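You operate a simulated robot arm through the tools that you are given. There is no shell and no other tool. Be economical: measure what you need, move in short steps, check, and stop when the job is done.

You run a simulated robot arm. Do the job below in one go: nothing can be reset, and whatever is moved stays where it is left.

JOB
Pack the missing soup, press DONE and send the small tote off.
Fine: scan it; the screen's second line names it; down the rollers: hold the blue button till the small tote has passed the yellow plate. Set down upright: what you pick out.

The check looks at the end state, three seconds after you hand in, the way a careful person would. Anything else that was tipped, shoved, dropped, spilled or broken makes it a failure.

ROBOT AND FRAMES
A 7-joint arm with a two-finger parallel gripper, fixed in place. Base frame: the origin is at the foot of the arm, x ahead of it, y to its left, z up; the work surface is at about z = 0.86. Lengths are in m, angles in degrees, forces in N, time in s.
With the tool pointing down near the work surface it reaches from about 0.48 to 0.92 m from the base axis. Its first joint turns from -115.0 to 115.0 degrees. Payload 3.91 kg.
The TCP is the grasp point between the finger pads, 0.03 m short of the fingertips. In the tool frame z runs along the fingers and y along their closing line. The gripper opens to 0.11 m. The fingers are 0.02 m wide and 0.01 m thick; the gripper's body (0.048 by 0.112 m) begins 0.055 m behind the TCP.
Orientation is told as [roll, pitch, yaw] about the base's x, y, z axes, in that order, counted from this pose: with the fingers straight down and closing along the base's y, the tool's x points along the base's -x, its y along +y and its z along -z.

CONTROLS
- The arm moves only by the tool nudge_tool. Its argument "increments" is a list of rows, each an object of numbers (a shift or turn left out is 0, a gripper value left out holds the last): "x", "y", "z": the shift along the base's x, y, z in units of 500 mm (1.0 is 500 mm); "ax", "ay", "az": the turn, a rotation vector about the base's x, y, z in units of 180 degrees (1.0 is 180 degrees). In form: [{"x": .., "y": .., "z": .., "ax": .., "ay": .., "az": ..}, ...]. A call has 1 to 8 rows; each row is the pose to reach, as a shift and turn from the pose commanded when the call began. "grip" is the closure, from 0 (fully open) to 1 (shut), set as the call begins (left out, the last holds). A call with a number of a shift or a turn outside -1 to 1 is refused whole. Rows are played at 5 a second. More than 0.05 m and 8.6 degrees between two rows, or a gripper value outside its range, and nothing of the call is played. Where a pose cannot be reached the arm comes as near as it can. A force on the tool above 90 N (or 10 N above the force at the start of the call, whichever is more), or a blocked arm, ends the call early, and 0.2 s more pass. The fingers move at their own pace (about 0.153 m/s each) and stop on an object; they squeeze with about 43 N. The grip force told is the motor's: it shows also when the fingers shut on nothing. Time passes only in rows, and 0.2 s behind the last, so rows that repeat a pose let the fingers close. The reply holds the time, the measured pose of the TCP, the force on the tool along the base axes, the opening and the grip force, in the units named above and with some noise, with the torque about the TCP (base axes, N m) and any sound that the robot's microphone picked up.
- Cameras (640 x 400 px; columns grow to the right, rows downward): "scene" is fixed at [0.221, -0.649, 1.5935]; the picture's right is [0.51, -0.86, 0.00], its down [-0.74, -0.44, -0.51] and it looks along [0.44, 0.26, -0.86] (base axes); focal length 295 px, centre (320, 200). "wrist" rides on the gripper at [0.072, 0.017, -0.103] in the tool frame; the picture's right is [-0.23, 0.97, 0.00], its down [-0.76, -0.18, -0.62] and it looks along [-0.61, -0.14, 0.78] (tool axes); focal length 222 px, centre (320, 200). There is no depth. A picture from a camera that has moved, and an enlarged one, comes with that camera's place and axes in the base frame and with its lens.
- capture(camera): a new picture of that camera. The clock stands still meanwhile.
- slide_trunk(by): slides the trunk up (or, below 0, down) by that many m; the arm rides with it, the base frame stays. It gives what a move gives, with no picture.
- inspect(camera, box): a new picture of the part [left, top, right, bottom] of that camera's present view, enlarged. The clock stands still meanwhile.
- finish_job(): hands the job in; it is judged then, once.

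Go step by step. Nothing tells you positions but the pictures and the camera data: compare them with the known pose of the tool, close in by small moves and look again before you grip or let go. The budget is 120 turns and 76 pictures, counting those below and the enlarged ones. Unless the task says otherwise, let go and move clear before handing in, and close with one line.

The tools are called after "Emit:" as name(argument=value, ...) on one line, values as JSON. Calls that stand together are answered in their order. nudge_tool: Moves the arm, as the interface text tells. Its arguments: {"type":"object","properties":{"increments":{"type":"array","items":{"type":"object","properties":{"x":{"type":"number"},"y":{"type":"number"},"z":{"type":"number"},"ax":{"type":"number"},"ay":{"type":"number"},"az":{"type":"number"}}}},"grip":{"type":"number"}},"required":["increments"]} The other tools are called the same way: slide_trunk (by) slides the trunk up or down; capture (camera) takes a picture; inspect (camera, box) takes an enlarged picture of a part of a camera's view; finish_job () hands the job in.

At the start:

```text
time: 0.0
position: [0.452, -0.3196, 1.2083]
tool_rot: [0.0, 0.0, -0.1]
wrist_force: [0.0, -0.3, -0.2]
ft_torque: [-0.01, -0.01, -0.02]
width: 0.1101
grasp_force: 0.1
trunk travel left (down, up): [-0.725, 0.265]
```

scene: 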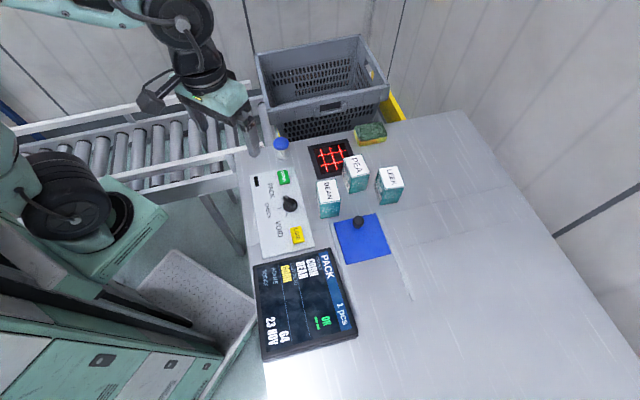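
wrist: 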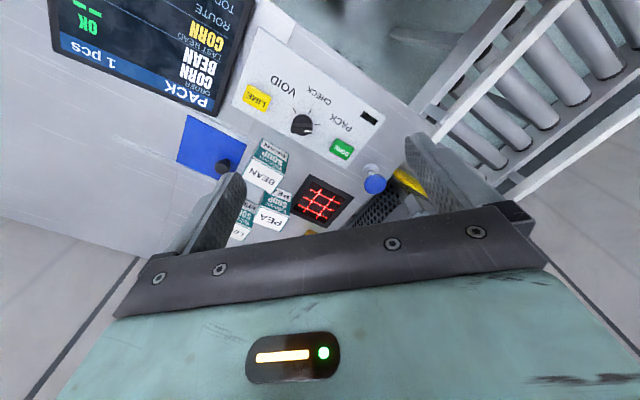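

I see a bench with a screen, a control panel, a scanner (red grid), soup boxes and totes. I'll look closer at the screen, panel and boxes before planning.

Emit:
inspect(camera="scene", box=[240, 230, 370, 370])

Emit:
inspect(camera="scene", box=[240, 120, 420, 260])

Emit:
inspect(camera="scene", box=[200, 20, 420, 170])

Emit:
inspect(camera="wrist", box=[220, 70, 440, 250])

```text
2.86 times, centred on (305, 300) of scene
camera zoom: at [0.221, -0.649, 1.5935], right [0.51, -0.86, 0.0], down [-0.74, -0.44, -0.51], along [0.44, 0.26, -0.86], focal length 842 px, centre (363, -86)
```

zoom: 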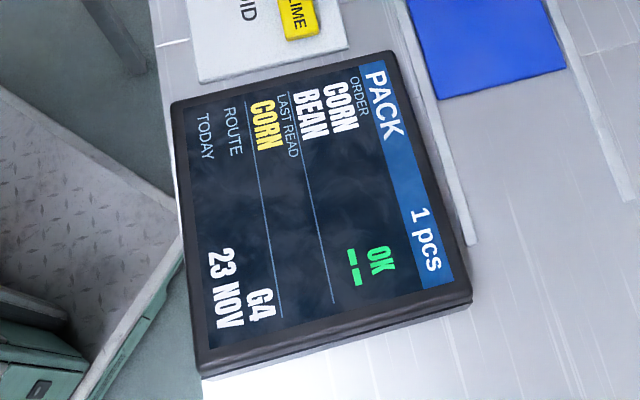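

```text
2.86 times, centred on (330, 190) of scene
camera zoom: at [0.221, -0.649, 1.5935], right [0.51, -0.86, 0.0], down [-0.74, -0.44, -0.51], along [0.44, 0.26, -0.86], focal length 842 px, centre (291, 229)
```

zoom: 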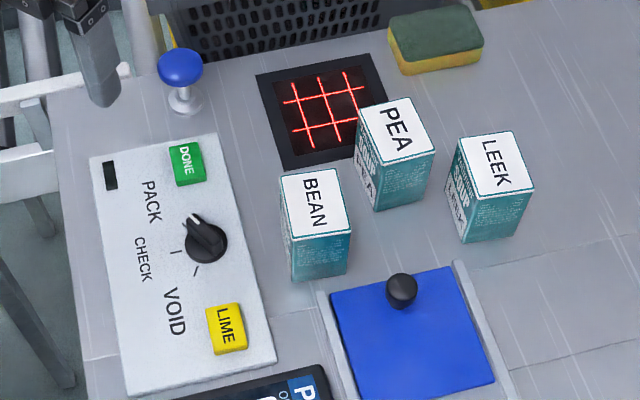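

```text
2.67 times, centred on (310, 95) of scene
camera zoom: at [0.221, -0.649, 1.5935], right [0.51, -0.86, 0.0], down [-0.74, -0.44, -0.51], along [0.44, 0.26, -0.86], focal length 786 px, centre (347, 480)
```

zoom: 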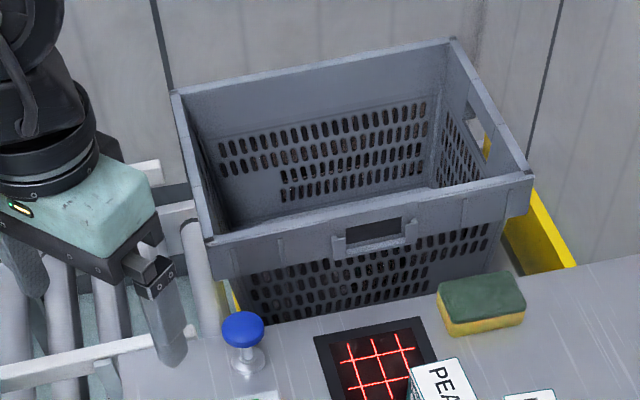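

```text
2.22 times, centred on (330, 160) of wrist
camera zoom: at [0.3799, -0.3014, 1.3115], right [0.23, 0.97, 0.0], down [0.76, -0.18, 0.62], along [0.61, -0.14, -0.78], focal length 494 px, centre (298, 289)
```

zoom: 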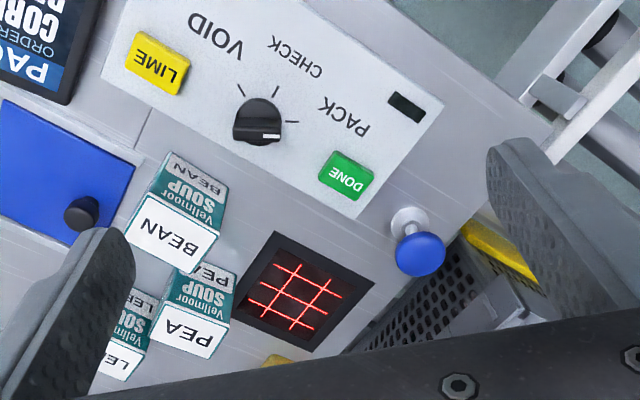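

The order is CORN (OK) and BEAN (missing), the dial appears to be at PACK, and BEAN's box is at about (0.58, -0.46). I still need a clear view of the totes and the yellow plate, so I'll raise the trunk and turn the wrist camera that way.

Emit:
slide_trunk(by=0.2)

Emit:
nudge_tool(increments=[{"az": 0.045, "x": 0.02}, {"az": 0.09, "x": 0.04}, {"az": 0.13, "x": 0.06}, {"az": 0.17, "x": 0.08}], grip=0)

Emit:
capture(camera="wrist")

Emit:
capture(camera="scene")

```text
time: 2.2
position: [0.4529, -0.3189, 1.4089]
tool_rot: [0.0, -0.1, -0.1]
wrist_force: [0.4, 0.5, -0.5]
ft_torque: [-0.03, -0.02, 0.0]
width: 0.1101
grasp_force: 0.0
trunk travel left (down, up): [-0.925, 0.065]
```

```text
time: 3.2
position: [0.492, -0.3192, 1.4084]
tool_rot: [0.0, 0.0, 30.8]
wrist_force: [-0.6, 0.1, -0.1]
ft_torque: [0.03, 0.0, -0.05]
width: 0.1097
grasp_force: 0.0
trunk travel left (down, up): [-0.925, 0.065]
```

```text
69 pictures are left
camera wrist: at [0.4216, -0.3407, 1.5116], right [-0.3, 0.95, 0.0], down [0.75, 0.24, 0.62], along [0.59, 0.19, -0.78], focal length 222 px, centre (320, 200)
```

wrist: 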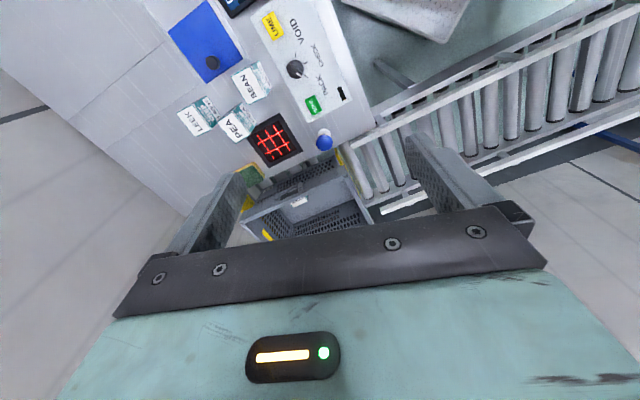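

```text
68 pictures are left
```

scene: 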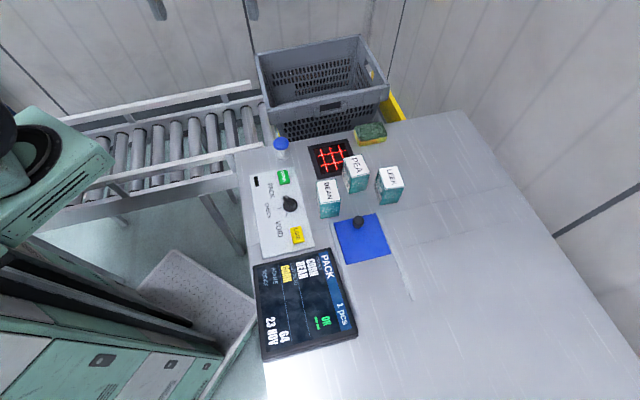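

The tote lies beyond the bench corner, with rollers running left from it. I'll zoom in on it.

Emit:
inspect(camera="wrist", box=[220, 110, 420, 245])

Emit:
inspect(camera="scene", box=[235, 20, 415, 150])

Emit:
inspect(camera="scene", box=[40, 60, 260, 210])

```text
2.96 times, centred on (320, 178) of wrist
camera zoom: at [0.4216, -0.3407, 1.5116], right [-0.3, 0.95, 0.0], down [0.75, 0.24, 0.62], along [0.59, 0.19, -0.78], focal length 658 px, centre (320, 267)
```

zoom: 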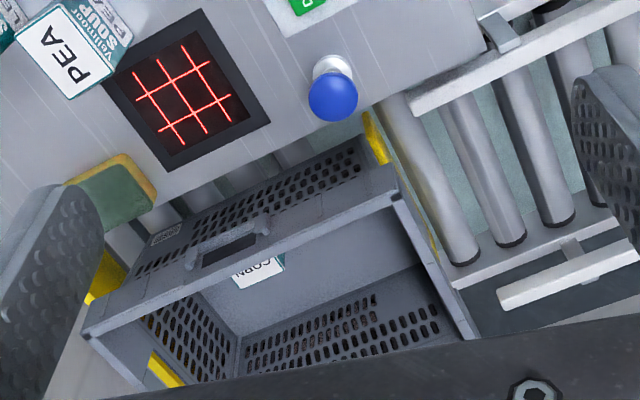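

```text
3.08 times, centred on (325, 85) of scene
camera zoom: at [0.221, -0.649, 1.5935], right [0.51, -0.86, 0.0], down [-0.74, -0.44, -0.51], along [0.44, 0.26, -0.86], focal length 907 px, centre (305, 554)
```

zoom: 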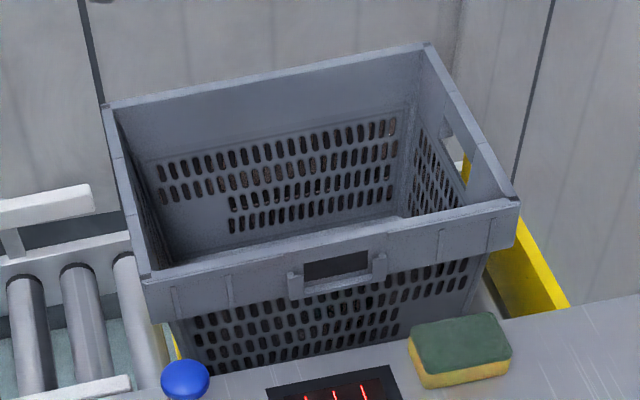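

```text
2.67 times, centred on (150, 135) of scene
camera zoom: at [0.221, -0.649, 1.5935], right [0.51, -0.86, 0.0], down [-0.74, -0.44, -0.51], along [0.44, 0.26, -0.86], focal length 786 px, centre (773, 373)
```

zoom: 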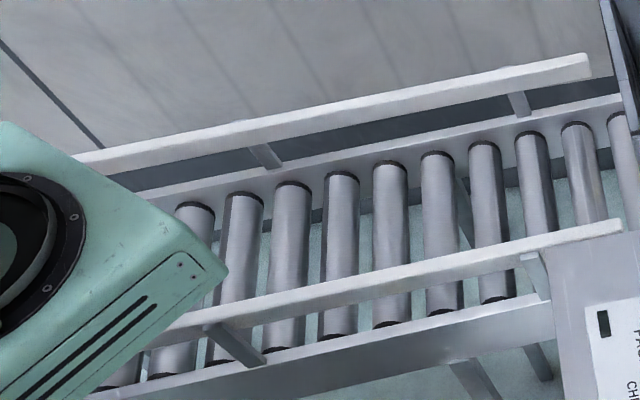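

One tote holds the CORN box, on the rollers between yellow pieces; its rim is at about z=0.94 and the near-left corner at about (0.74, -0.15). I'll move the wrist camera closer to measure the tote floor and the yellow plate.

Emit:
nudge_tool(increments=[{"x": 0.06, "y": 0.03, "z": -0.03, "az": 0.01}, {"x": 0.12, "y": 0.06, "z": -0.06, "az": 0.02}, {"x": 0.18, "y": 0.09, "z": -0.09, "az": 0.03}, {"x": 0.24, "y": 0.12, "z": -0.12, "az": 0.04}, {"x": 0.3, "y": 0.15, "z": -0.15, "az": 0.05}, {"x": 0.36, "y": 0.18, "z": -0.18, "az": 0.055}])

Emit:
capture(camera="wrist")

```text
time: 4.6
position: [0.674, -0.2283, 1.3187]
tool_rot: [0.0, 0.0, 40.5]
wrist_force: [-0.6, -0.3, -0.3]
ft_torque: [-0.02, -0.04, 0.0]
width: 0.1099
grasp_force: 0.0
trunk travel left (down, up): [-0.925, 0.065]
```

```text
64 pictures are left
camera wrist: at [0.6078, -0.263, 1.4213], right [-0.46, 0.89, 0.0], down [0.69, 0.36, 0.62], along [0.55, 0.29, -0.78], focal length 222 px, centre (320, 200)
```

wrist: 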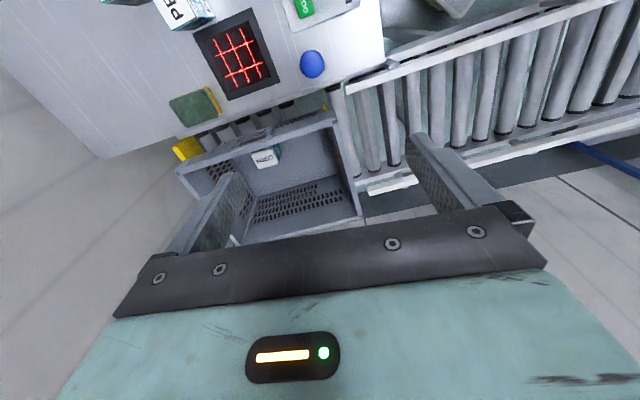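

Emit:
inspect(camera="wrist", box=[165, 80, 375, 245])

```text
2.42 times, centred on (270, 162) of wrist
camera zoom: at [0.6078, -0.263, 1.4213], right [-0.46, 0.89, 0.0], down [0.69, 0.36, 0.62], along [0.55, 0.29, -0.78], focal length 538 px, centre (441, 291)
```

zoom: 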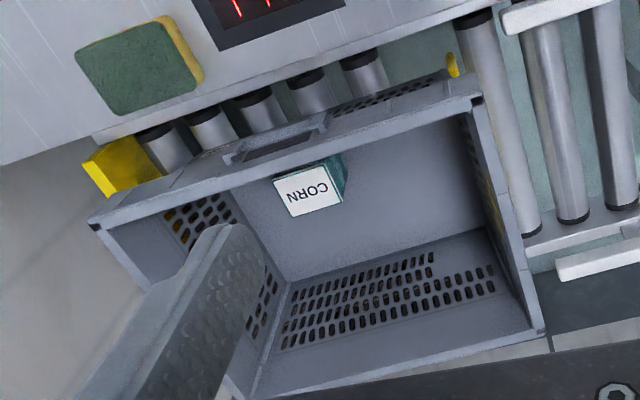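

The tote rim is at z≈0.94, its floor at ≈0.755, and CORN stands against the near wall, leaving the near-left area free for BEAN. I'll lower the trunk again and go above BEAN at about (0.590, -0.456).

Emit:
slide_trunk(by=-0.2)

Emit:
nudge_tool(increments=[{"x": -0.034, "y": -0.09}, {"x": -0.068, "y": -0.18}, {"x": -0.1, "y": -0.27}, {"x": -0.134, "y": -0.36}, {"x": -0.168, "y": -0.456}])

Emit:
capture(camera="wrist")

Emit:
capture(camera="scene")

```text
time: 6.7
position: [0.6727, -0.2297, 1.118]
tool_rot: [-0.1, 0.1, 40.5]
wrist_force: [-0.2, 1.0, 0.2]
ft_torque: [0.02, 0.01, 0.0]
width: 0.11
grasp_force: 0.0
trunk travel left (down, up): [-0.725, 0.265]
```

```text
refused: row 5 steps farther than a row can; nothing moved
```

```text
62 pictures are left
camera wrist: at [0.6079, -0.2629, 1.2214], right [-0.46, 0.89, 0.0], down [0.69, 0.36, 0.62], along [0.55, 0.29, -0.78], focal length 222 px, centre (320, 200)
```

wrist: 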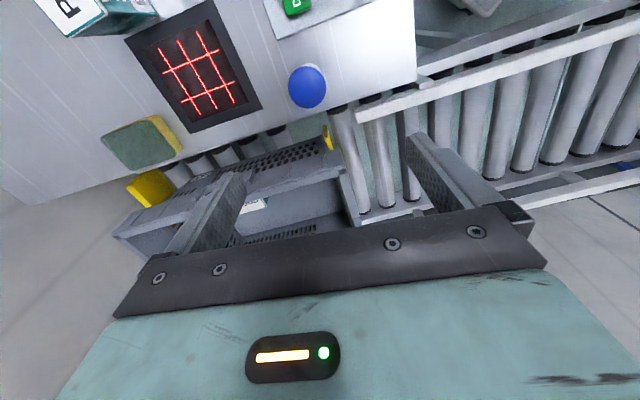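

```text
61 pictures are left
```

scene: 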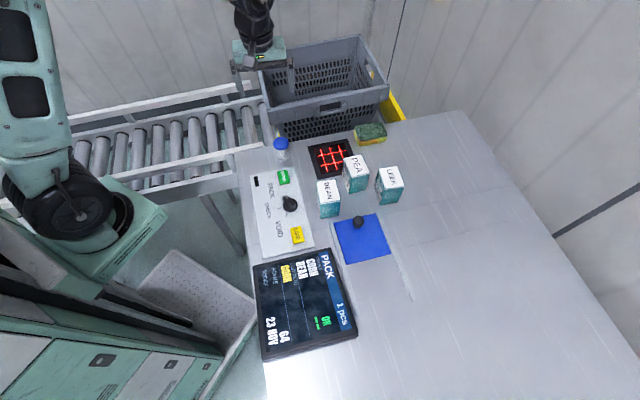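

The last row's step was too long, so nothing moved. I'll repeat it with smaller rows.

Emit:
nudge_tool(increments=[{"x": -0.028, "y": -0.075}, {"x": -0.056, "y": -0.15}, {"x": -0.083, "y": -0.226}, {"x": -0.11, "y": -0.3}, {"x": -0.138, "y": -0.376}, {"x": -0.166, "y": -0.452}, {"x": -0.166, "y": -0.452}])

Emit:
capture(camera="wrist")

Emit:
capture(camera="scene")

```text
time: 8.3
position: [0.5906, -0.4556, 1.1186]
tool_rot: [0.1, 0.1, 40.5]
wrist_force: [-0.3, -0.3, 0.2]
ft_torque: [0.0, 0.0, -0.02]
width: 0.1098
grasp_force: 0.0
trunk travel left (down, up): [-0.725, 0.265]
```

```text
60 pictures are left
camera wrist: at [0.5255, -0.4904, 1.2215], right [-0.46, 0.89, 0.0], down [0.69, 0.36, 0.62], along [0.55, 0.29, -0.78], focal length 222 px, centre (320, 200)
```

wrist: 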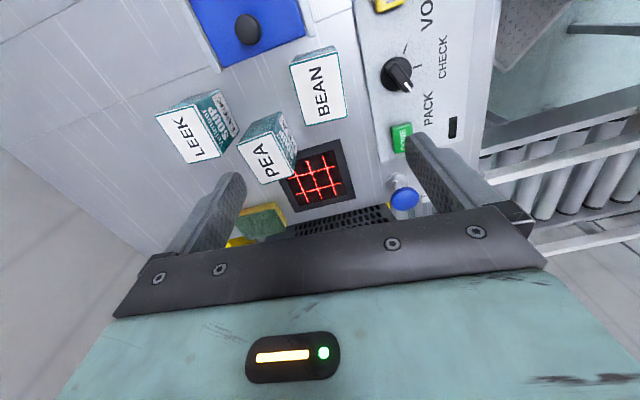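

```text
59 pictures are left
```

scene: 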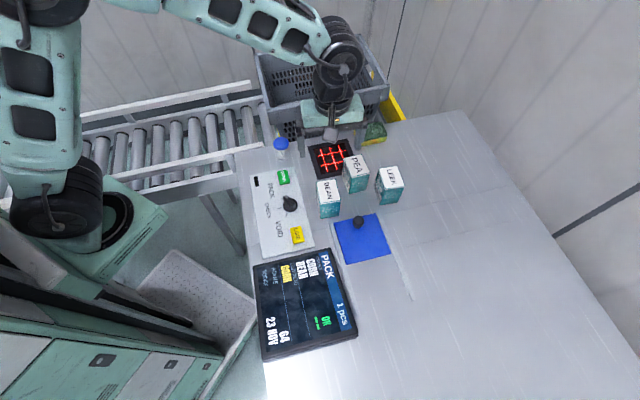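

BEAN is in view; I'll zoom in to triangulate it with the scene view and check the dial.

Emit:
inspect(camera="wrist", box=[230, 20, 430, 145])

```text
3.20 times, centred on (330, 82) of wrist
camera zoom: at [0.5255, -0.4904, 1.2215], right [-0.46, 0.89, 0.0], down [0.69, 0.36, 0.62], along [0.55, 0.29, -0.78], focal length 711 px, centre (288, 576)
```

zoom: 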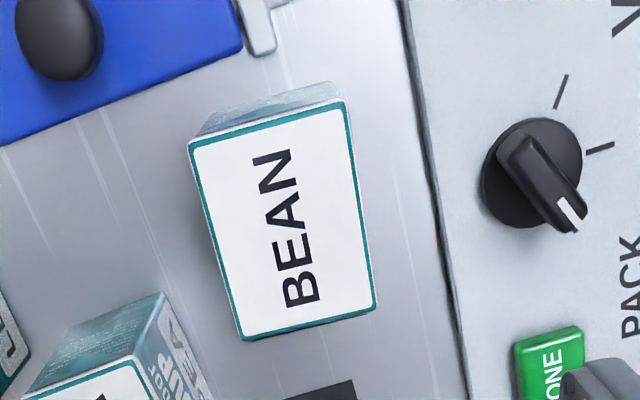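

BEAN's top centre triangulates to about (0.581, -0.460, 0.94), a 0.055 x 0.07 box aligned with yaw 40.5°. I'll descend to z=1.0 above it and check.

Emit:
nudge_tool(increments=[{"x": -0.019, "y": -0.009, "z": -0.08}, {"x": -0.019, "y": -0.009, "z": -0.16}, {"x": -0.019, "y": -0.009, "z": -0.232}, {"x": -0.019, "y": -0.009, "z": -0.232}], grip=0)

Emit:
capture(camera="wrist")

```text
time: 9.3
position: [0.5821, -0.461, 1.0026]
tool_rot: [-0.1, 0.1, 40.5]
wrist_force: [-0.7, -0.1, -0.5]
ft_torque: [-0.02, 0.02, 0.0]
width: 0.11
grasp_force: 0.2
trunk travel left (down, up): [-0.725, 0.265]
```

```text
57 pictures are left
camera wrist: at [0.5157, -0.4947, 1.1062], right [-0.46, 0.89, 0.0], down [0.69, 0.36, 0.62], along [0.55, 0.29, -0.78], focal length 222 px, centre (320, 200)
```

wrist: 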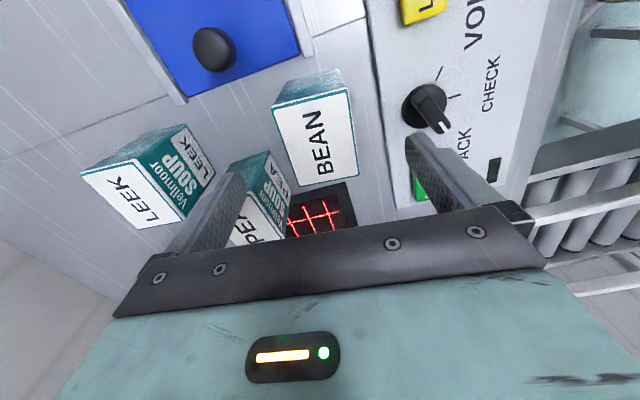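

BEAN is centred between the fingers. I'll narrow the opening slightly and descend to z≈0.925, then close.

Emit:
nudge_tool(increments=[{"x": -0.003, "y": -0.003, "z": -0.05}, {"x": -0.003, "y": -0.003, "z": -0.1}, {"x": -0.003, "y": -0.003, "z": -0.152}, {"x": -0.003, "y": -0.003, "z": -0.152}], grip=0.2)

Emit:
capture(camera="wrist")

Emit:
inspect(camera="scene", box=[240, 120, 420, 260])

```text
time: 10.3
position: [0.5799, -0.4614, 0.9256]
tool_rot: [0.0, 0.0, 40.5]
wrist_force: [0.7, 0.4, -0.2]
ft_torque: [0.02, 0.03, 0.01]
width: 0.0878
grasp_force: 0.1
trunk travel left (down, up): [-0.725, 0.265]
```

```text
56 pictures are left
camera wrist: at [0.5139, -0.4956, 1.0288], right [-0.46, 0.89, 0.0], down [0.69, 0.36, 0.62], along [0.55, 0.29, -0.78], focal length 222 px, centre (320, 200)
```

wrist: 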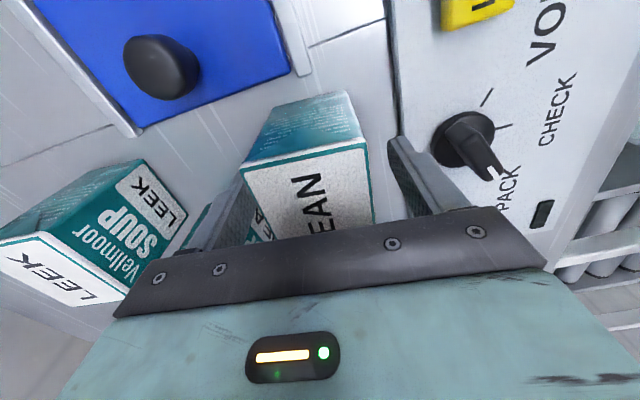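

```text
2.86 times, centred on (330, 190) of scene
camera zoom: at [0.221, -0.649, 1.5935], right [0.51, -0.86, 0.0], down [-0.74, -0.44, -0.51], along [0.44, 0.26, -0.86], focal length 842 px, centre (291, 229)
```

zoom: 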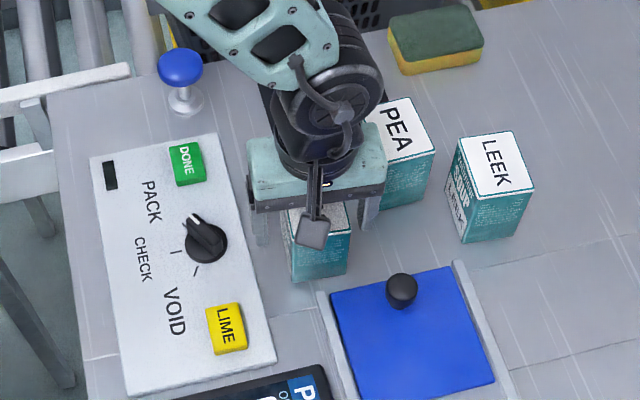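

The box sits a few mm toward the left finger, so I'll shift 4 mm and close.

Emit:
nudge_tool(increments=[{"x": 0.005, "y": -0.007}, {"x": 0.005, "y": -0.007}])

Emit:
nudge_tool(increments=[{"x": 0}, {"x": 0}, {"x": 0}, {"x": 0}], grip=1)

Emit:
nudge_tool(increments=[{"z": 0.04}, {"z": 0.1}, {"z": 0.18}, {"z": 0.24}, {"z": 0.24}])

Emit:
capture(camera="scene")

Emit:
capture(camera="wrist")

```text
time: 10.9
position: [0.5824, -0.4645, 0.925]
tool_rot: [0.1, -0.1, 40.4]
wrist_force: [0.8, 0.0, -0.1]
ft_torque: [-0.04, -0.01, -0.04]
width: 0.088
grasp_force: 0.0
trunk travel left (down, up): [-0.725, 0.265]
```

```text
time: 11.9
position: [0.5822, -0.4637, 0.926]
tool_rot: [0.1, 0.0, 40.4]
wrist_force: [0.4, 0.3, 0.9]
ft_torque: [-0.08, -0.09, 0.02]
width: 0.055
grasp_force: 43.3
trunk travel left (down, up): [-0.725, 0.265]
```

```text
time: 13.1
position: [0.5811, -0.4655, 1.0476]
tool_rot: [0.0, 0.0, 40.5]
wrist_force: [-0.3, -0.3, -3.4]
ft_torque: [-0.05, 0.04, 0.0]
width: 0.0548
grasp_force: 42.8
trunk travel left (down, up): [-0.725, 0.265]
```

```text
54 pictures are left
```

scene: 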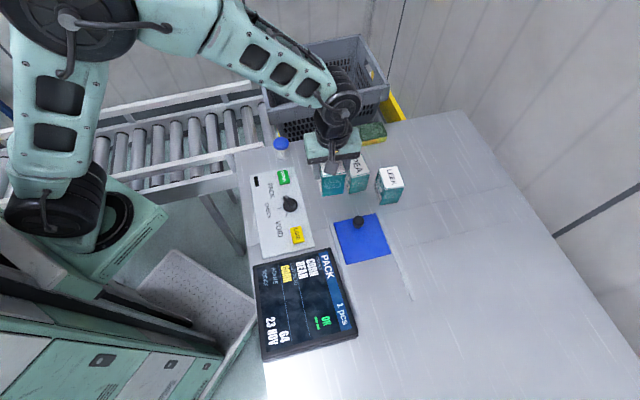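

```text
53 pictures are left
camera wrist: at [0.5152, -0.4998, 1.1499], right [-0.46, 0.89, 0.0], down [0.69, 0.36, 0.62], along [0.55, 0.29, -0.78], focal length 222 px, centre (320, 200)
```

wrist: 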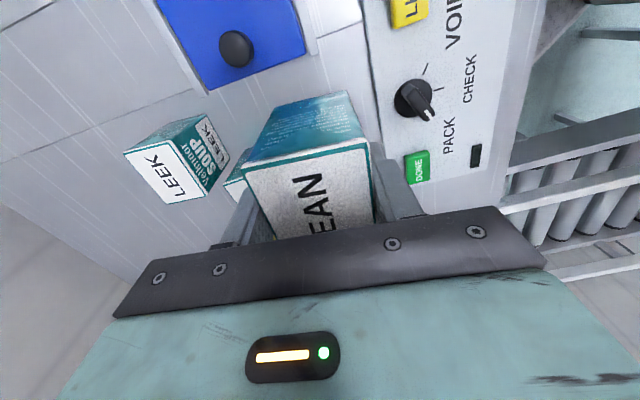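

BEAN is held and level. I'll carry it over the scanner at about (0.735, -0.39), staying above PEA's top.

Emit:
nudge_tool(increments=[{"x": 0.07, "y": 0.036}, {"x": 0.14, "y": 0.072}, {"x": 0.21, "y": 0.108}, {"x": 0.28, "y": 0.144}, {"x": 0.308, "y": 0.154}, {"x": 0.308, "y": 0.154}])

Emit:
capture(camera="scene")

```text
time: 14.5
position: [0.7351, -0.3885, 1.0457]
tool_rot: [0.0, 0.0, 40.5]
wrist_force: [-0.1, -0.3, -3.0]
ft_torque: [-0.01, 0.04, -0.03]
width: 0.0548
grasp_force: 43.5
trunk travel left (down, up): [-0.725, 0.265]
```

```text
52 pictures are left
```

scene: 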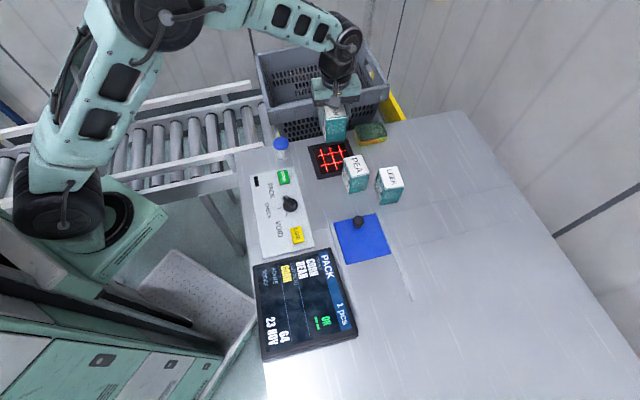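

Not read yet at this height, so I'll lower the box nearer to the scanner.

Emit:
nudge_tool(increments=[{"x": 0.01, "y": 0.008, "z": -0.05}, {"x": 0.01, "y": 0.008, "z": -0.1}, {"x": 0.01, "y": 0.008, "z": -0.15}, {"x": 0.01, "y": 0.008, "z": -0.17}, {"x": 0.01, "y": 0.008, "z": -0.17}])

Emit:
capture(camera="scene")

```text
time: 15.7
position: [0.7425, -0.385, 0.9608]
tool_rot: [0.0, 0.1, 40.5]
wrist_force: [0.3, -0.4, -3.1]
ft_torque: [-0.02, -0.01, -0.02]
width: 0.0553
grasp_force: 42.6
trunk travel left (down, up): [-0.725, 0.265]
```

```text
51 pictures are left
```

scene: 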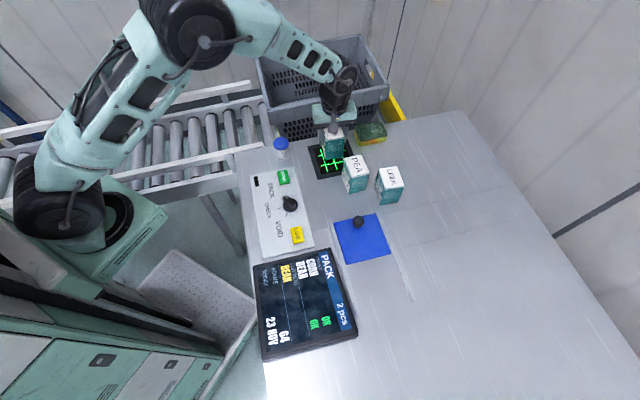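

The scan took: BEAN shows OK and the count is 2 pcs. Next I'll lift clear and carry it over the free near-left part of the tote.

Emit:
nudge_tool(increments=[{"z": 0.08}, {"z": 0.16}, {"z": 0.24}, {"z": 0.26}])

Emit:
nudge_tool(increments=[{"x": 0.05, "y": 0.075}, {"x": 0.1, "y": 0.15}, {"x": 0.15, "y": 0.225}, {"x": 0.2, "y": 0.3}, {"x": 0.25, "y": 0.375}, {"x": 0.3, "y": 0.45}, {"x": 0.31, "y": 0.466}, {"x": 0.31, "y": 0.466}])

Emit:
capture(camera="wrist")

Emit:
capture(camera="scene")

```text
time: 16.7
position: [0.7418, -0.3832, 1.0919]
tool_rot: [0.2, 0.0, 40.5]
wrist_force: [-1.0, 0.5, -1.9]
ft_torque: [-0.01, -0.01, -0.01]
width: 0.0546
grasp_force: 42.9
trunk travel left (down, up): [-0.725, 0.265]
```

```text
time: 18.5
position: [0.8951, -0.1492, 1.093]
tool_rot: [0.1, 0.0, 40.4]
wrist_force: [-0.8, -0.1, -3.1]
ft_torque: [0.03, 0.0, 0.01]
width: 0.0548
grasp_force: 43.5
trunk travel left (down, up): [-0.725, 0.265]
```

```text
50 pictures are left
camera wrist: at [0.8296, -0.1834, 1.1953], right [-0.46, 0.89, 0.0], down [0.7, 0.36, 0.62], along [0.55, 0.29, -0.78], focal length 222 px, centre (320, 200)
```

wrist: 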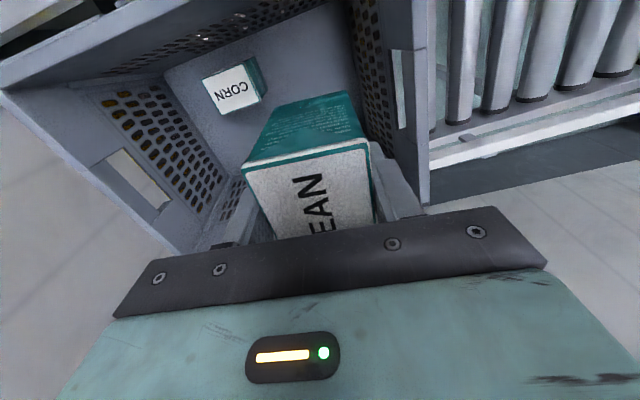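

```text
49 pictures are left
```

scene: 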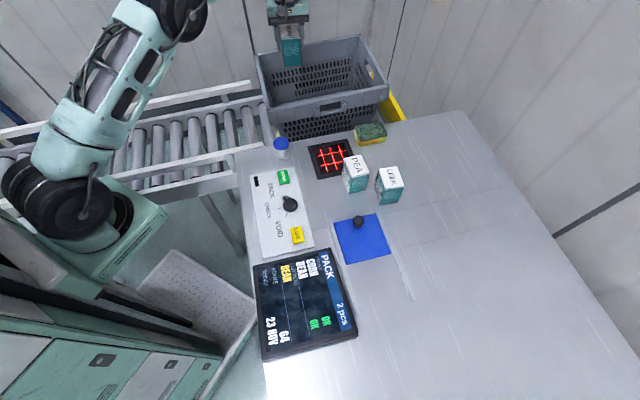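

BEAN is above the tote's near-left part. I'll zoom in to check clearances to the walls.

Emit:
inspect(camera="wrist", box=[80, 0, 460, 240])

```text
1.67 times, centred on (270, 120) of wrist
camera zoom: at [0.8296, -0.1834, 1.1953], right [-0.46, 0.89, 0.0], down [0.7, 0.36, 0.62], along [0.55, 0.29, -0.78], focal length 370 px, centre (403, 333)
```

zoom: 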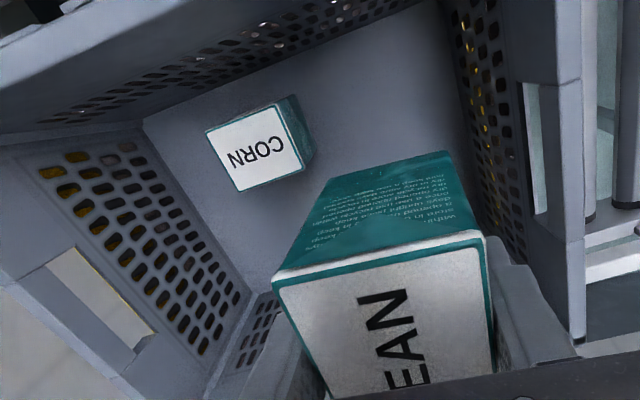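

Clearances look fine (left finger ~3 cm from the wall, CORN ~8 cm away). I'll descend to z≈0.855 and check.

Emit:
nudge_tool(increments=[{"x": 0.01, "y": 0.01, "z": -0.08}, {"x": 0.01, "y": 0.01, "z": -0.16}, {"x": 0.01, "y": 0.01, "z": -0.24}, {"x": 0.01, "y": 0.01, "z": -0.3}, {"x": 0.01, "y": 0.01, "z": -0.3}])

Emit:
capture(camera="scene")

Emit:
capture(camera="wrist")

```text
time: 19.7
position: [0.8997, -0.1432, 0.9432]
tool_rot: [0.0, 0.0, 40.5]
wrist_force: [-0.1, 0.8, -2.3]
ft_torque: [0.02, 0.0, -0.03]
width: 0.0551
grasp_force: 43.1
trunk travel left (down, up): [-0.725, 0.265]
```

```text
47 pictures are left
```

scene: 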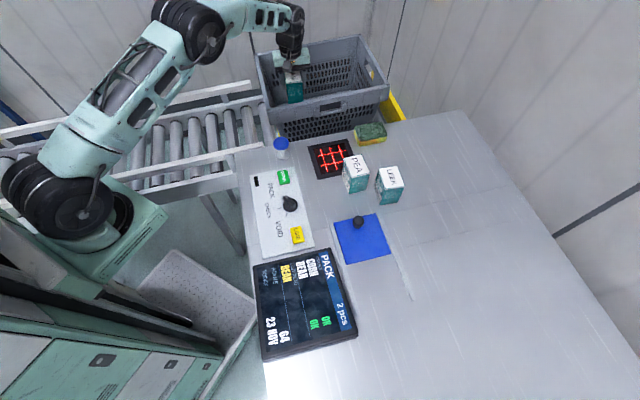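

```text
46 pictures are left
camera wrist: at [0.8343, -0.1785, 1.0454], right [-0.46, 0.89, 0.0], down [0.69, 0.36, 0.62], along [0.55, 0.29, -0.78], focal length 222 px, centre (320, 200)
```

wrist: 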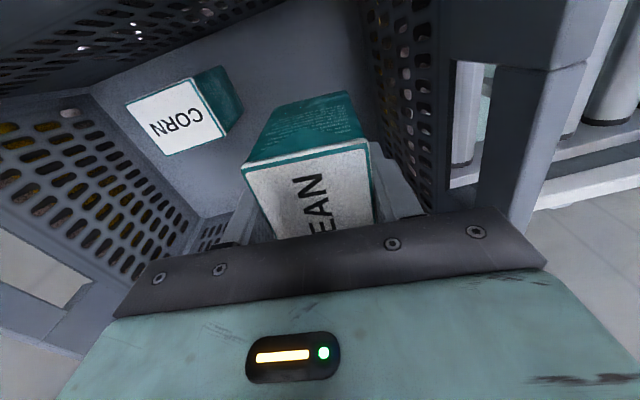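

CORN's top is re-measured at z≈0.835, so the floor is at ≈0.755 and the box should touch down near TCP z≈0.82. I'll descend in steps, watching the force.

Emit:
nudge_tool(increments=[{"z": -0.06}, {"z": -0.12}, {"z": -0.18}, {"z": -0.2}, {"z": -0.2}])

Emit:
capture(camera="wrist")

Emit:
nudge_tool(increments=[{"z": -0.01}, {"z": -0.02}])

```text
time: 20.9
position: [0.9023, -0.1451, 0.8423]
tool_rot: [0.0, 0.0, 40.5]
wrist_force: [-0.2, 0.5, -2.8]
ft_torque: [-0.03, 0.04, 0.02]
width: 0.0547
grasp_force: 43.5
trunk travel left (down, up): [-0.725, 0.265]
```

```text
45 pictures are left
camera wrist: at [0.8357, -0.1803, 0.9451], right [-0.46, 0.89, 0.0], down [0.69, 0.36, 0.62], along [0.55, 0.29, -0.78], focal length 222 px, centre (320, 200)
```

wrist: 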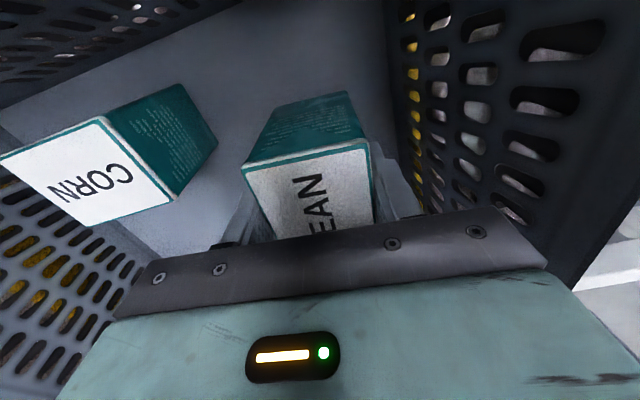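

```text
time: 21.5
position: [0.9009, -0.1454, 0.8317]
tool_rot: [-0.1, 0.0, 40.5]
wrist_force: [0.2, 0.3, -2.8]
ft_torque: [0.03, 0.0, 0.0]
width: 0.0549
grasp_force: 42.6
trunk travel left (down, up): [-0.725, 0.265]
```

No contact yet at 0.832, so I'll continue in small steps.

Emit:
nudge_tool(increments=[{"z": -0.006}, {"z": -0.01}])

Emit:
nudge_tool(increments=[{"z": -0.005}, {"z": -0.008}])

```text
time: 22.1
position: [0.9016, -0.1457, 0.8269]
tool_rot: [0.0, 0.0, 40.5]
wrist_force: [-0.3, 0.5, -3.0]
ft_torque: [0.02, -0.01, 0.0]
width: 0.0547
grasp_force: 43.1
trunk travel left (down, up): [-0.725, 0.265]
```

```text
time: 22.7
position: [0.9023, -0.1447, 0.8211]
tool_rot: [0.1, 0.0, 40.4]
wrist_force: [0.8, 0.0, -2.3]
ft_torque: [-0.01, -0.01, 0.04]
width: 0.0548
grasp_force: 43.2
trunk travel left (down, up): [-0.725, 0.265]
```

Emit:
nudge_tool(increments=[{"z": -0.004}, {"z": -0.008}])

Emit:
nudge_tool(increments=[{"z": -0.004}, {"z": -0.006}])

```text
time: 23.3
position: [0.9023, -0.1455, 0.8174]
tool_rot: [0.0, 0.0, 40.5]
wrist_force: [-0.9, 0.8, -2.8]
ft_torque: [-0.01, -0.01, 0.03]
width: 0.0548
grasp_force: 42.9
trunk travel left (down, up): [-0.725, 0.265]
```

```text
time: 23.9
position: [0.9017, -0.1448, 0.8152]
tool_rot: [0.0, 0.0, 40.5]
wrist_force: [0.4, -0.3, -2.9]
ft_torque: [0.0, 0.0, -0.01]
width: 0.0549
grasp_force: 43.1
trunk travel left (down, up): [-0.725, 0.265]
```

I see no contact yet at TCP z=0.815; I'll check the view for the remaining gap.

Emit:
capture(camera="wrist")

Emit:
inspect(camera="scene", box=[235, 30, 395, 150])

```text
44 pictures are left
camera wrist: at [0.8359, -0.1795, 0.9183], right [-0.46, 0.89, 0.0], down [0.69, 0.36, 0.62], along [0.55, 0.29, -0.78], focal length 222 px, centre (320, 200)
```

wrist: 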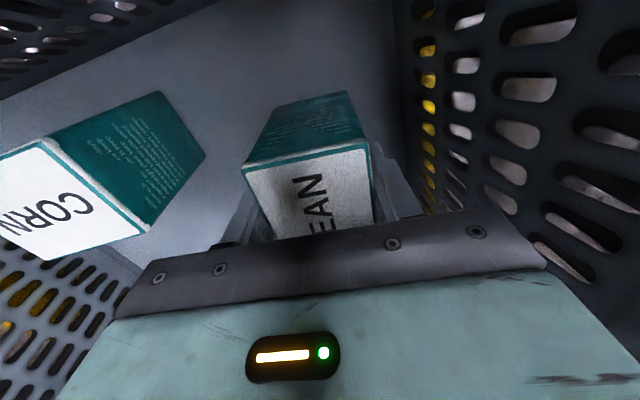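

```text
3.33 times, centred on (315, 90) of scene
camera zoom: at [0.221, -0.649, 1.5935], right [0.51, -0.86, 0.0], down [-0.74, -0.44, -0.51], along [0.44, 0.26, -0.86], focal length 983 px, centre (337, 567)
```

zoom: 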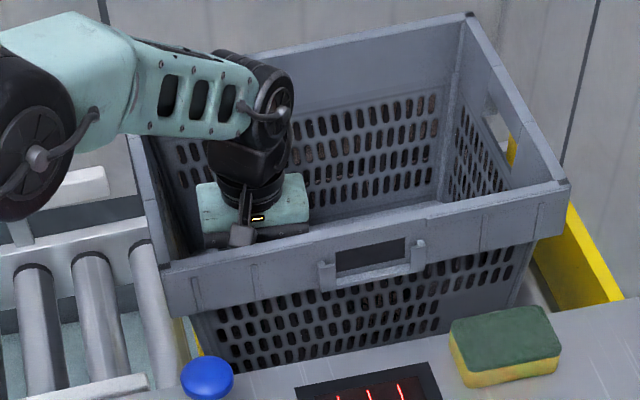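

The floor estimate from CORN's base edge is roughly 0.74–0.75, so there are a few mm more to go. I'll continue slowly.

Emit:
nudge_tool(increments=[{"z": -0.004}, {"z": -0.006}, {"z": -0.006}])

Emit:
nudge_tool(increments=[{"z": -0.004}, {"z": -0.006}, {"z": -0.006}])

Emit:
nudge_tool(increments=[{"z": -0.004}, {"z": -0.004}])

```text
time: 24.7
position: [0.9026, -0.1454, 0.8129]
tool_rot: [-0.1, -0.1, 40.4]
wrist_force: [0.1, 0.0, 5.6]
ft_torque: [0.03, -0.36, 0.01]
width: 0.0549
grasp_force: 42.6
trunk travel left (down, up): [-0.725, 0.265]
```

```text
time: 25.5
position: [0.9018, -0.1453, 0.8129]
tool_rot: [-0.2, -0.2, 40.5]
wrist_force: [-0.4, 1.5, 32.5]
ft_torque: [-0.86, -0.42, -0.01]
width: 0.0548
grasp_force: 43.1
trunk travel left (down, up): [-0.725, 0.265]
```

```text
time: 26.1
position: [0.9023, -0.1448, 0.8104]
tool_rot: [-0.2, -0.3, 40.5]
wrist_force: [0.3, -0.1, 32.4]
ft_torque: [-0.65, -0.67, 0.02]
width: 0.0546
grasp_force: 43.3
trunk travel left (down, up): [-0.725, 0.265]
```

The box is in contact with the floor. I'll relieve the press, then open partially.

Emit:
nudge_tool(increments=[{"z": 0.004}, {"z": 0.008}, {"z": 0.008}])

Emit:
nudge_tool(increments=[{"z": 0}, {"z": 0}, {"z": 0}], grip=0.25)

Emit:
nudge_tool(increments=[{"z": 0.04}, {"z": 0.1}, {"z": 0.18}, {"z": 0.26}, {"z": 0.34}, {"z": 0.42}, {"z": 0.5}, {"z": 0.58}])

Emit:
capture(camera="wrist")

```text
time: 26.9
position: [0.901, -0.1466, 0.81]
tool_rot: [0.0, 0.0, 40.5]
wrist_force: [5.0, -1.8, 11.9]
ft_torque: [-0.04, -0.93, -0.07]
width: 0.0547
grasp_force: 42.9
trunk travel left (down, up): [-0.725, 0.265]
```

```text
time: 27.7
position: [0.9019, -0.1461, 0.8104]
tool_rot: [0.1, 0.0, 40.5]
wrist_force: [-0.3, -0.4, 0.1]
ft_torque: [-0.02, 0.01, 0.02]
width: 0.0822
grasp_force: 0.1
trunk travel left (down, up): [-0.725, 0.265]
```

```text
time: 29.5
position: [0.9021, -0.1439, 1.0988]
tool_rot: [0.0, 0.0, 40.6]
wrist_force: [0.3, -0.7, -0.2]
ft_torque: [-0.01, 0.04, -0.05]
width: 0.0827
grasp_force: 0.0
trunk travel left (down, up): [-0.725, 0.265]
```

```text
42 pictures are left
camera wrist: at [0.836, -0.1785, 1.2029], right [-0.46, 0.89, 0.0], down [0.7, 0.36, 0.62], along [0.55, 0.29, -0.78], focal length 222 px, centre (320, 200)
```

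wrist: 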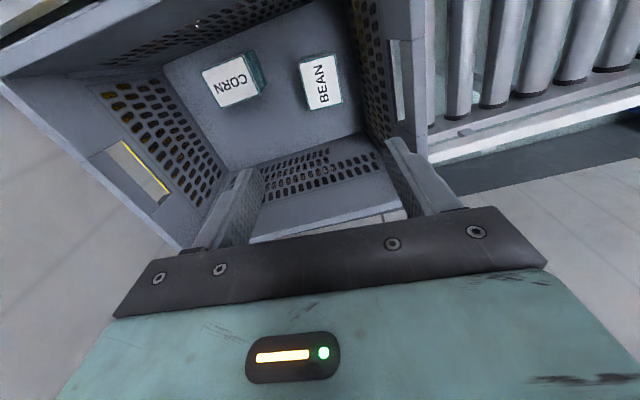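

BEAN stands upright beside CORN. Next is DONE at about (0.589, -0.310); I'll close the fingers and move above it.

Emit:
nudge_tool(increments=[{"x": -0.078, "y": -0.0415}, {"x": -0.156, "y": -0.083}, {"x": -0.234, "y": -0.1245}, {"x": -0.313, "y": -0.166}, {"x": -0.391, "y": -0.2075}, {"x": -0.469, "y": -0.249}, {"x": -0.547, "y": -0.29}, {"x": -0.626, "y": -0.332}], grip=1)

Emit:
nudge_tool(increments=[{"z": -0.09}, {"z": -0.18}, {"z": -0.24}, {"z": -0.24}])

Emit:
capture(camera="wrist")

Emit:
inspect(camera="scene", box=[220, 110, 400, 230])

```text
time: 31.3
position: [0.5904, -0.3113, 1.1042]
tool_rot: [0.0, 0.0, 40.4]
wrist_force: [-0.2, -0.8, 0.4]
ft_torque: [-0.03, 0.04, 0.0]
width: 0.0
grasp_force: 38.2
trunk travel left (down, up): [-0.725, 0.265]
```

```text
time: 32.3
position: [0.5886, -0.3113, 0.9831]
tool_rot: [-0.1, 0.1, 40.6]
wrist_force: [-0.1, -0.3, 0.2]
ft_torque: [-0.02, 0.0, 0.0]
width: 0.0
grasp_force: 37.9
trunk travel left (down, up): [-0.725, 0.265]
```

```text
41 pictures are left
camera wrist: at [0.5224, -0.3457, 1.0865], right [-0.46, 0.89, 0.0], down [0.69, 0.36, 0.62], along [0.55, 0.29, -0.78], focal length 222 px, centre (320, 200)
```

wrist: 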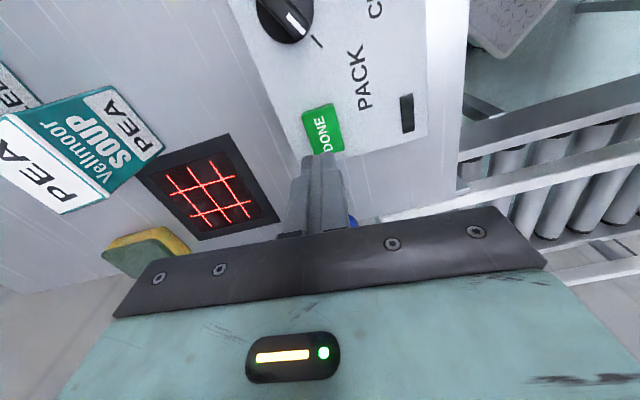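

```text
3.33 times, centred on (310, 170) of scene
camera zoom: at [0.221, -0.649, 1.5935], right [0.51, -0.86, 0.0], down [-0.74, -0.44, -0.51], along [0.44, 0.26, -0.86], focal length 983 px, centre (353, 300)
```

zoom: 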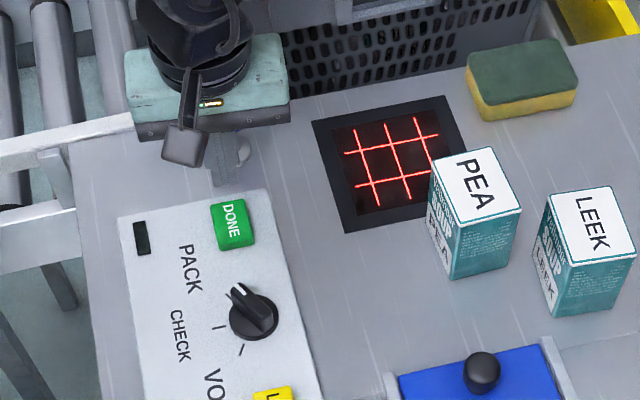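

The tip is lined up over DONE. I'll descend and press in small steps.

Emit:
nudge_tool(increments=[{"x": 0.003, "y": 0.008, "z": -0.06}, {"x": 0.003, "y": 0.008, "z": -0.11}, {"x": 0.003, "y": 0.008, "z": -0.124}])

Emit:
nudge_tool(increments=[{"z": -0.006}, {"z": -0.012}, {"z": -0.018}])

Emit:
capture(camera="scene")

```text
time: 33.1
position: [0.5913, -0.3076, 0.9194]
tool_rot: [0.1, 0.0, 40.5]
wrist_force: [0.8, 0.5, 0.2]
ft_torque: [0.02, -0.02, -0.03]
width: 0.0
grasp_force: 38.0
trunk travel left (down, up): [-0.725, 0.265]
```

```text
time: 33.9
position: [0.5901, -0.3077, 0.9111]
tool_rot: [-0.1, 0.0, 40.4]
wrist_force: [0.7, 0.1, 1.4]
ft_torque: [-0.01, -0.01, 0.02]
width: 0.0
grasp_force: 38.2
trunk travel left (down, up): [-0.725, 0.265]
```

```text
39 pictures are left
```

scene: 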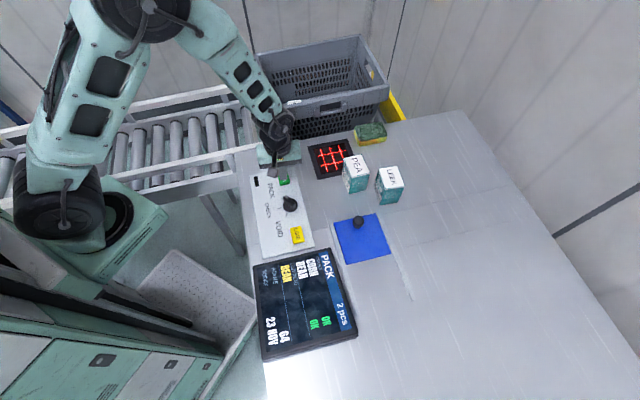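

Contact with the button has started at z≈0.911; I'll press further.

Emit:
nudge_tool(increments=[{"z": -0.006}, {"z": -0.012}, {"z": -0.012}])

Emit:
inspect(camera="scene", box=[240, 150, 380, 370])

```text
time: 34.7
position: [0.5904, -0.3077, 0.906]
tool_rot: [0.0, -0.1, 40.5]
wrist_force: [1.3, -1.3, 21.1]
ft_torque: [-0.03, -0.01, -0.05]
width: 0.0001
grasp_force: 37.4
trunk travel left (down, up): [-0.725, 0.265]
heard: click
```

```text
1.82 times, centred on (310, 260) of scene
camera zoom: at [0.221, -0.649, 1.5935], right [0.51, -0.86, 0.0], down [-0.74, -0.44, -0.51], along [0.44, 0.26, -0.86], focal length 536 px, centre (338, 91)
```

zoom: 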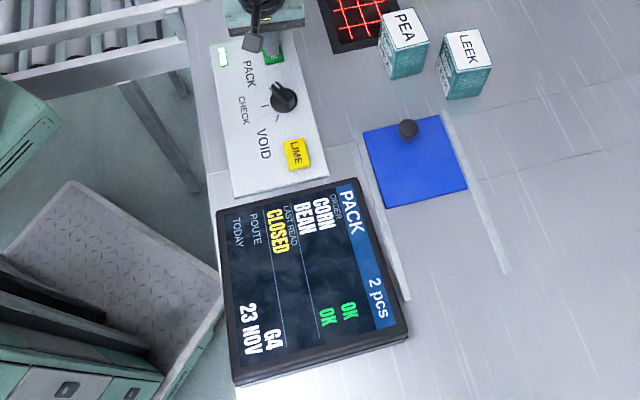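

DONE clicked; the screen shows CLOSED and the panel lamp is on. I'll rise and move above the blue button at about (0.668, -0.248).

Emit:
nudge_tool(increments=[{"z": 0.06}, {"z": 0.14}, {"z": 0.2}, {"x": 0.05, "y": 0.04, "z": 0.22}, {"x": 0.1, "y": 0.08, "z": 0.22}, {"x": 0.156, "y": 0.12, "z": 0.22}, {"x": 0.156, "y": 0.12, "z": 0.22}])

Emit:
capture(camera="wrist")

Emit:
inspect(camera="scene", box=[220, 60, 400, 180])

```text
time: 36.3
position: [0.6689, -0.2473, 1.0144]
tool_rot: [0.0, 0.0, 40.5]
wrist_force: [0.2, 0.7, -0.3]
ft_torque: [-0.05, 0.01, 0.0]
width: 0.0001
grasp_force: 37.7
trunk travel left (down, up): [-0.725, 0.265]
```

```text
37 pictures are left
camera wrist: at [0.6024, -0.2812, 1.1175], right [-0.46, 0.89, 0.0], down [0.7, 0.36, 0.62], along [0.55, 0.29, -0.78], focal length 222 px, centre (320, 200)
```

wrist: 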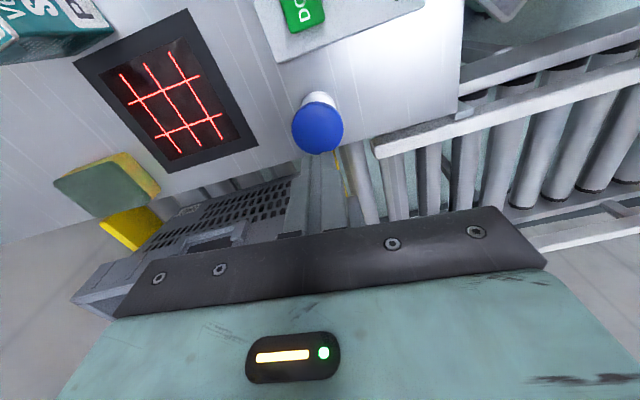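

```text
3.33 times, centred on (310, 120) of scene
camera zoom: at [0.221, -0.649, 1.5935], right [0.51, -0.86, 0.0], down [-0.74, -0.44, -0.51], along [0.44, 0.26, -0.86], focal length 983 px, centre (353, 467)
```

zoom: 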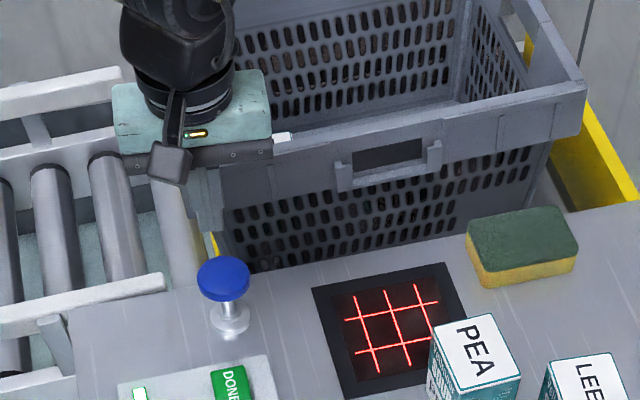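

The tip is over the blue button and the arm is above the tote's rim height, clear of its path. I'll descend to just above it, then press in steps.

Emit:
nudge_tool(increments=[{"x": -0.005, "y": -0.003, "z": -0.05}, {"x": -0.005, "y": -0.003, "z": -0.1}])

Emit:
nudge_tool(increments=[{"z": -0.008}, {"z": -0.016}])

Emit:
inspect(camera="scene", box=[220, 60, 400, 180])

```text
time: 36.9
position: [0.6655, -0.249, 0.9637]
tool_rot: [0.0, 0.0, 40.5]
wrist_force: [0.0, 0.0, 0.8]
ft_torque: [0.01, -0.02, -0.01]
width: 0.0
grasp_force: 37.8
trunk travel left (down, up): [-0.725, 0.265]
```

```text
time: 37.5
position: [0.6658, -0.2491, 0.9564]
tool_rot: [0.0, 0.0, 40.4]
wrist_force: [0.1, -0.2, 0.4]
ft_torque: [-0.02, -0.01, 0.02]
width: 0.0
grasp_force: 38.0
trunk travel left (down, up): [-0.725, 0.265]
```

```text
3.33 times, centred on (310, 120) of scene
camera zoom: at [0.221, -0.649, 1.5935], right [0.51, -0.86, 0.0], down [-0.74, -0.44, -0.51], along [0.44, 0.26, -0.86], focal length 983 px, centre (353, 467)
```

zoom: 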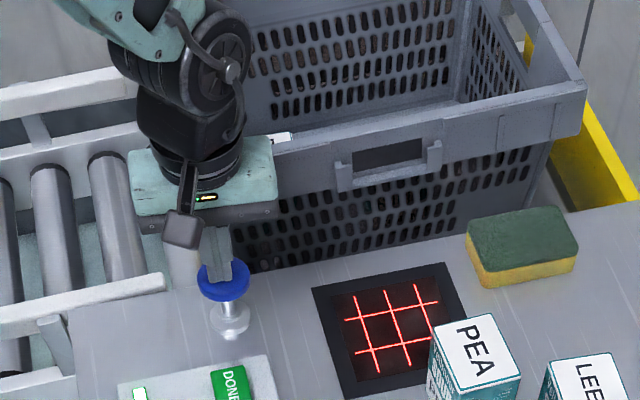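

The tip is centred on the button, so I'll keep pressing.

Emit:
nudge_tool(increments=[{"z": -0.008}, {"z": -0.014}])

Emit:
nudge_tool(increments=[{"z": -0.006}, {"z": -0.01}])

Emit:
capture(camera="scene")

```text
time: 38.1
position: [0.6661, -0.2488, 0.949]
tool_rot: [0.0, -0.1, 40.4]
wrist_force: [0.5, -3.9, 4.3]
ft_torque: [-0.14, 0.02, 0.01]
width: 0.0
grasp_force: 37.4
trunk travel left (down, up): [-0.725, 0.265]
```

```text
time: 38.7
position: [0.6651, -0.2479, 0.9437]
tool_rot: [0.0, -0.1, 40.5]
wrist_force: [2.9, -2.5, 5.1]
ft_torque: [-0.11, -0.04, -0.01]
width: 0.0001
grasp_force: 38.0
trunk travel left (down, up): [-0.725, 0.265]
```

```text
34 pictures are left
```

scene: 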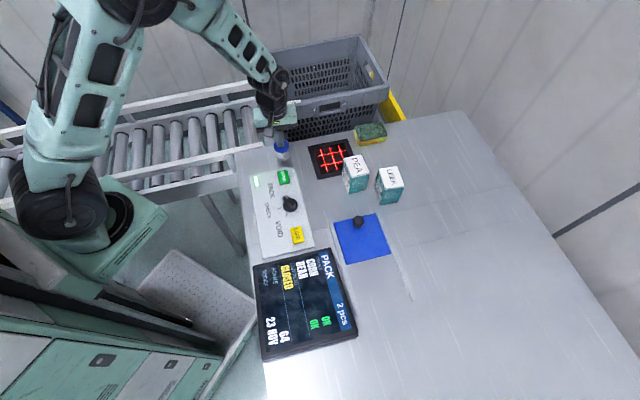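

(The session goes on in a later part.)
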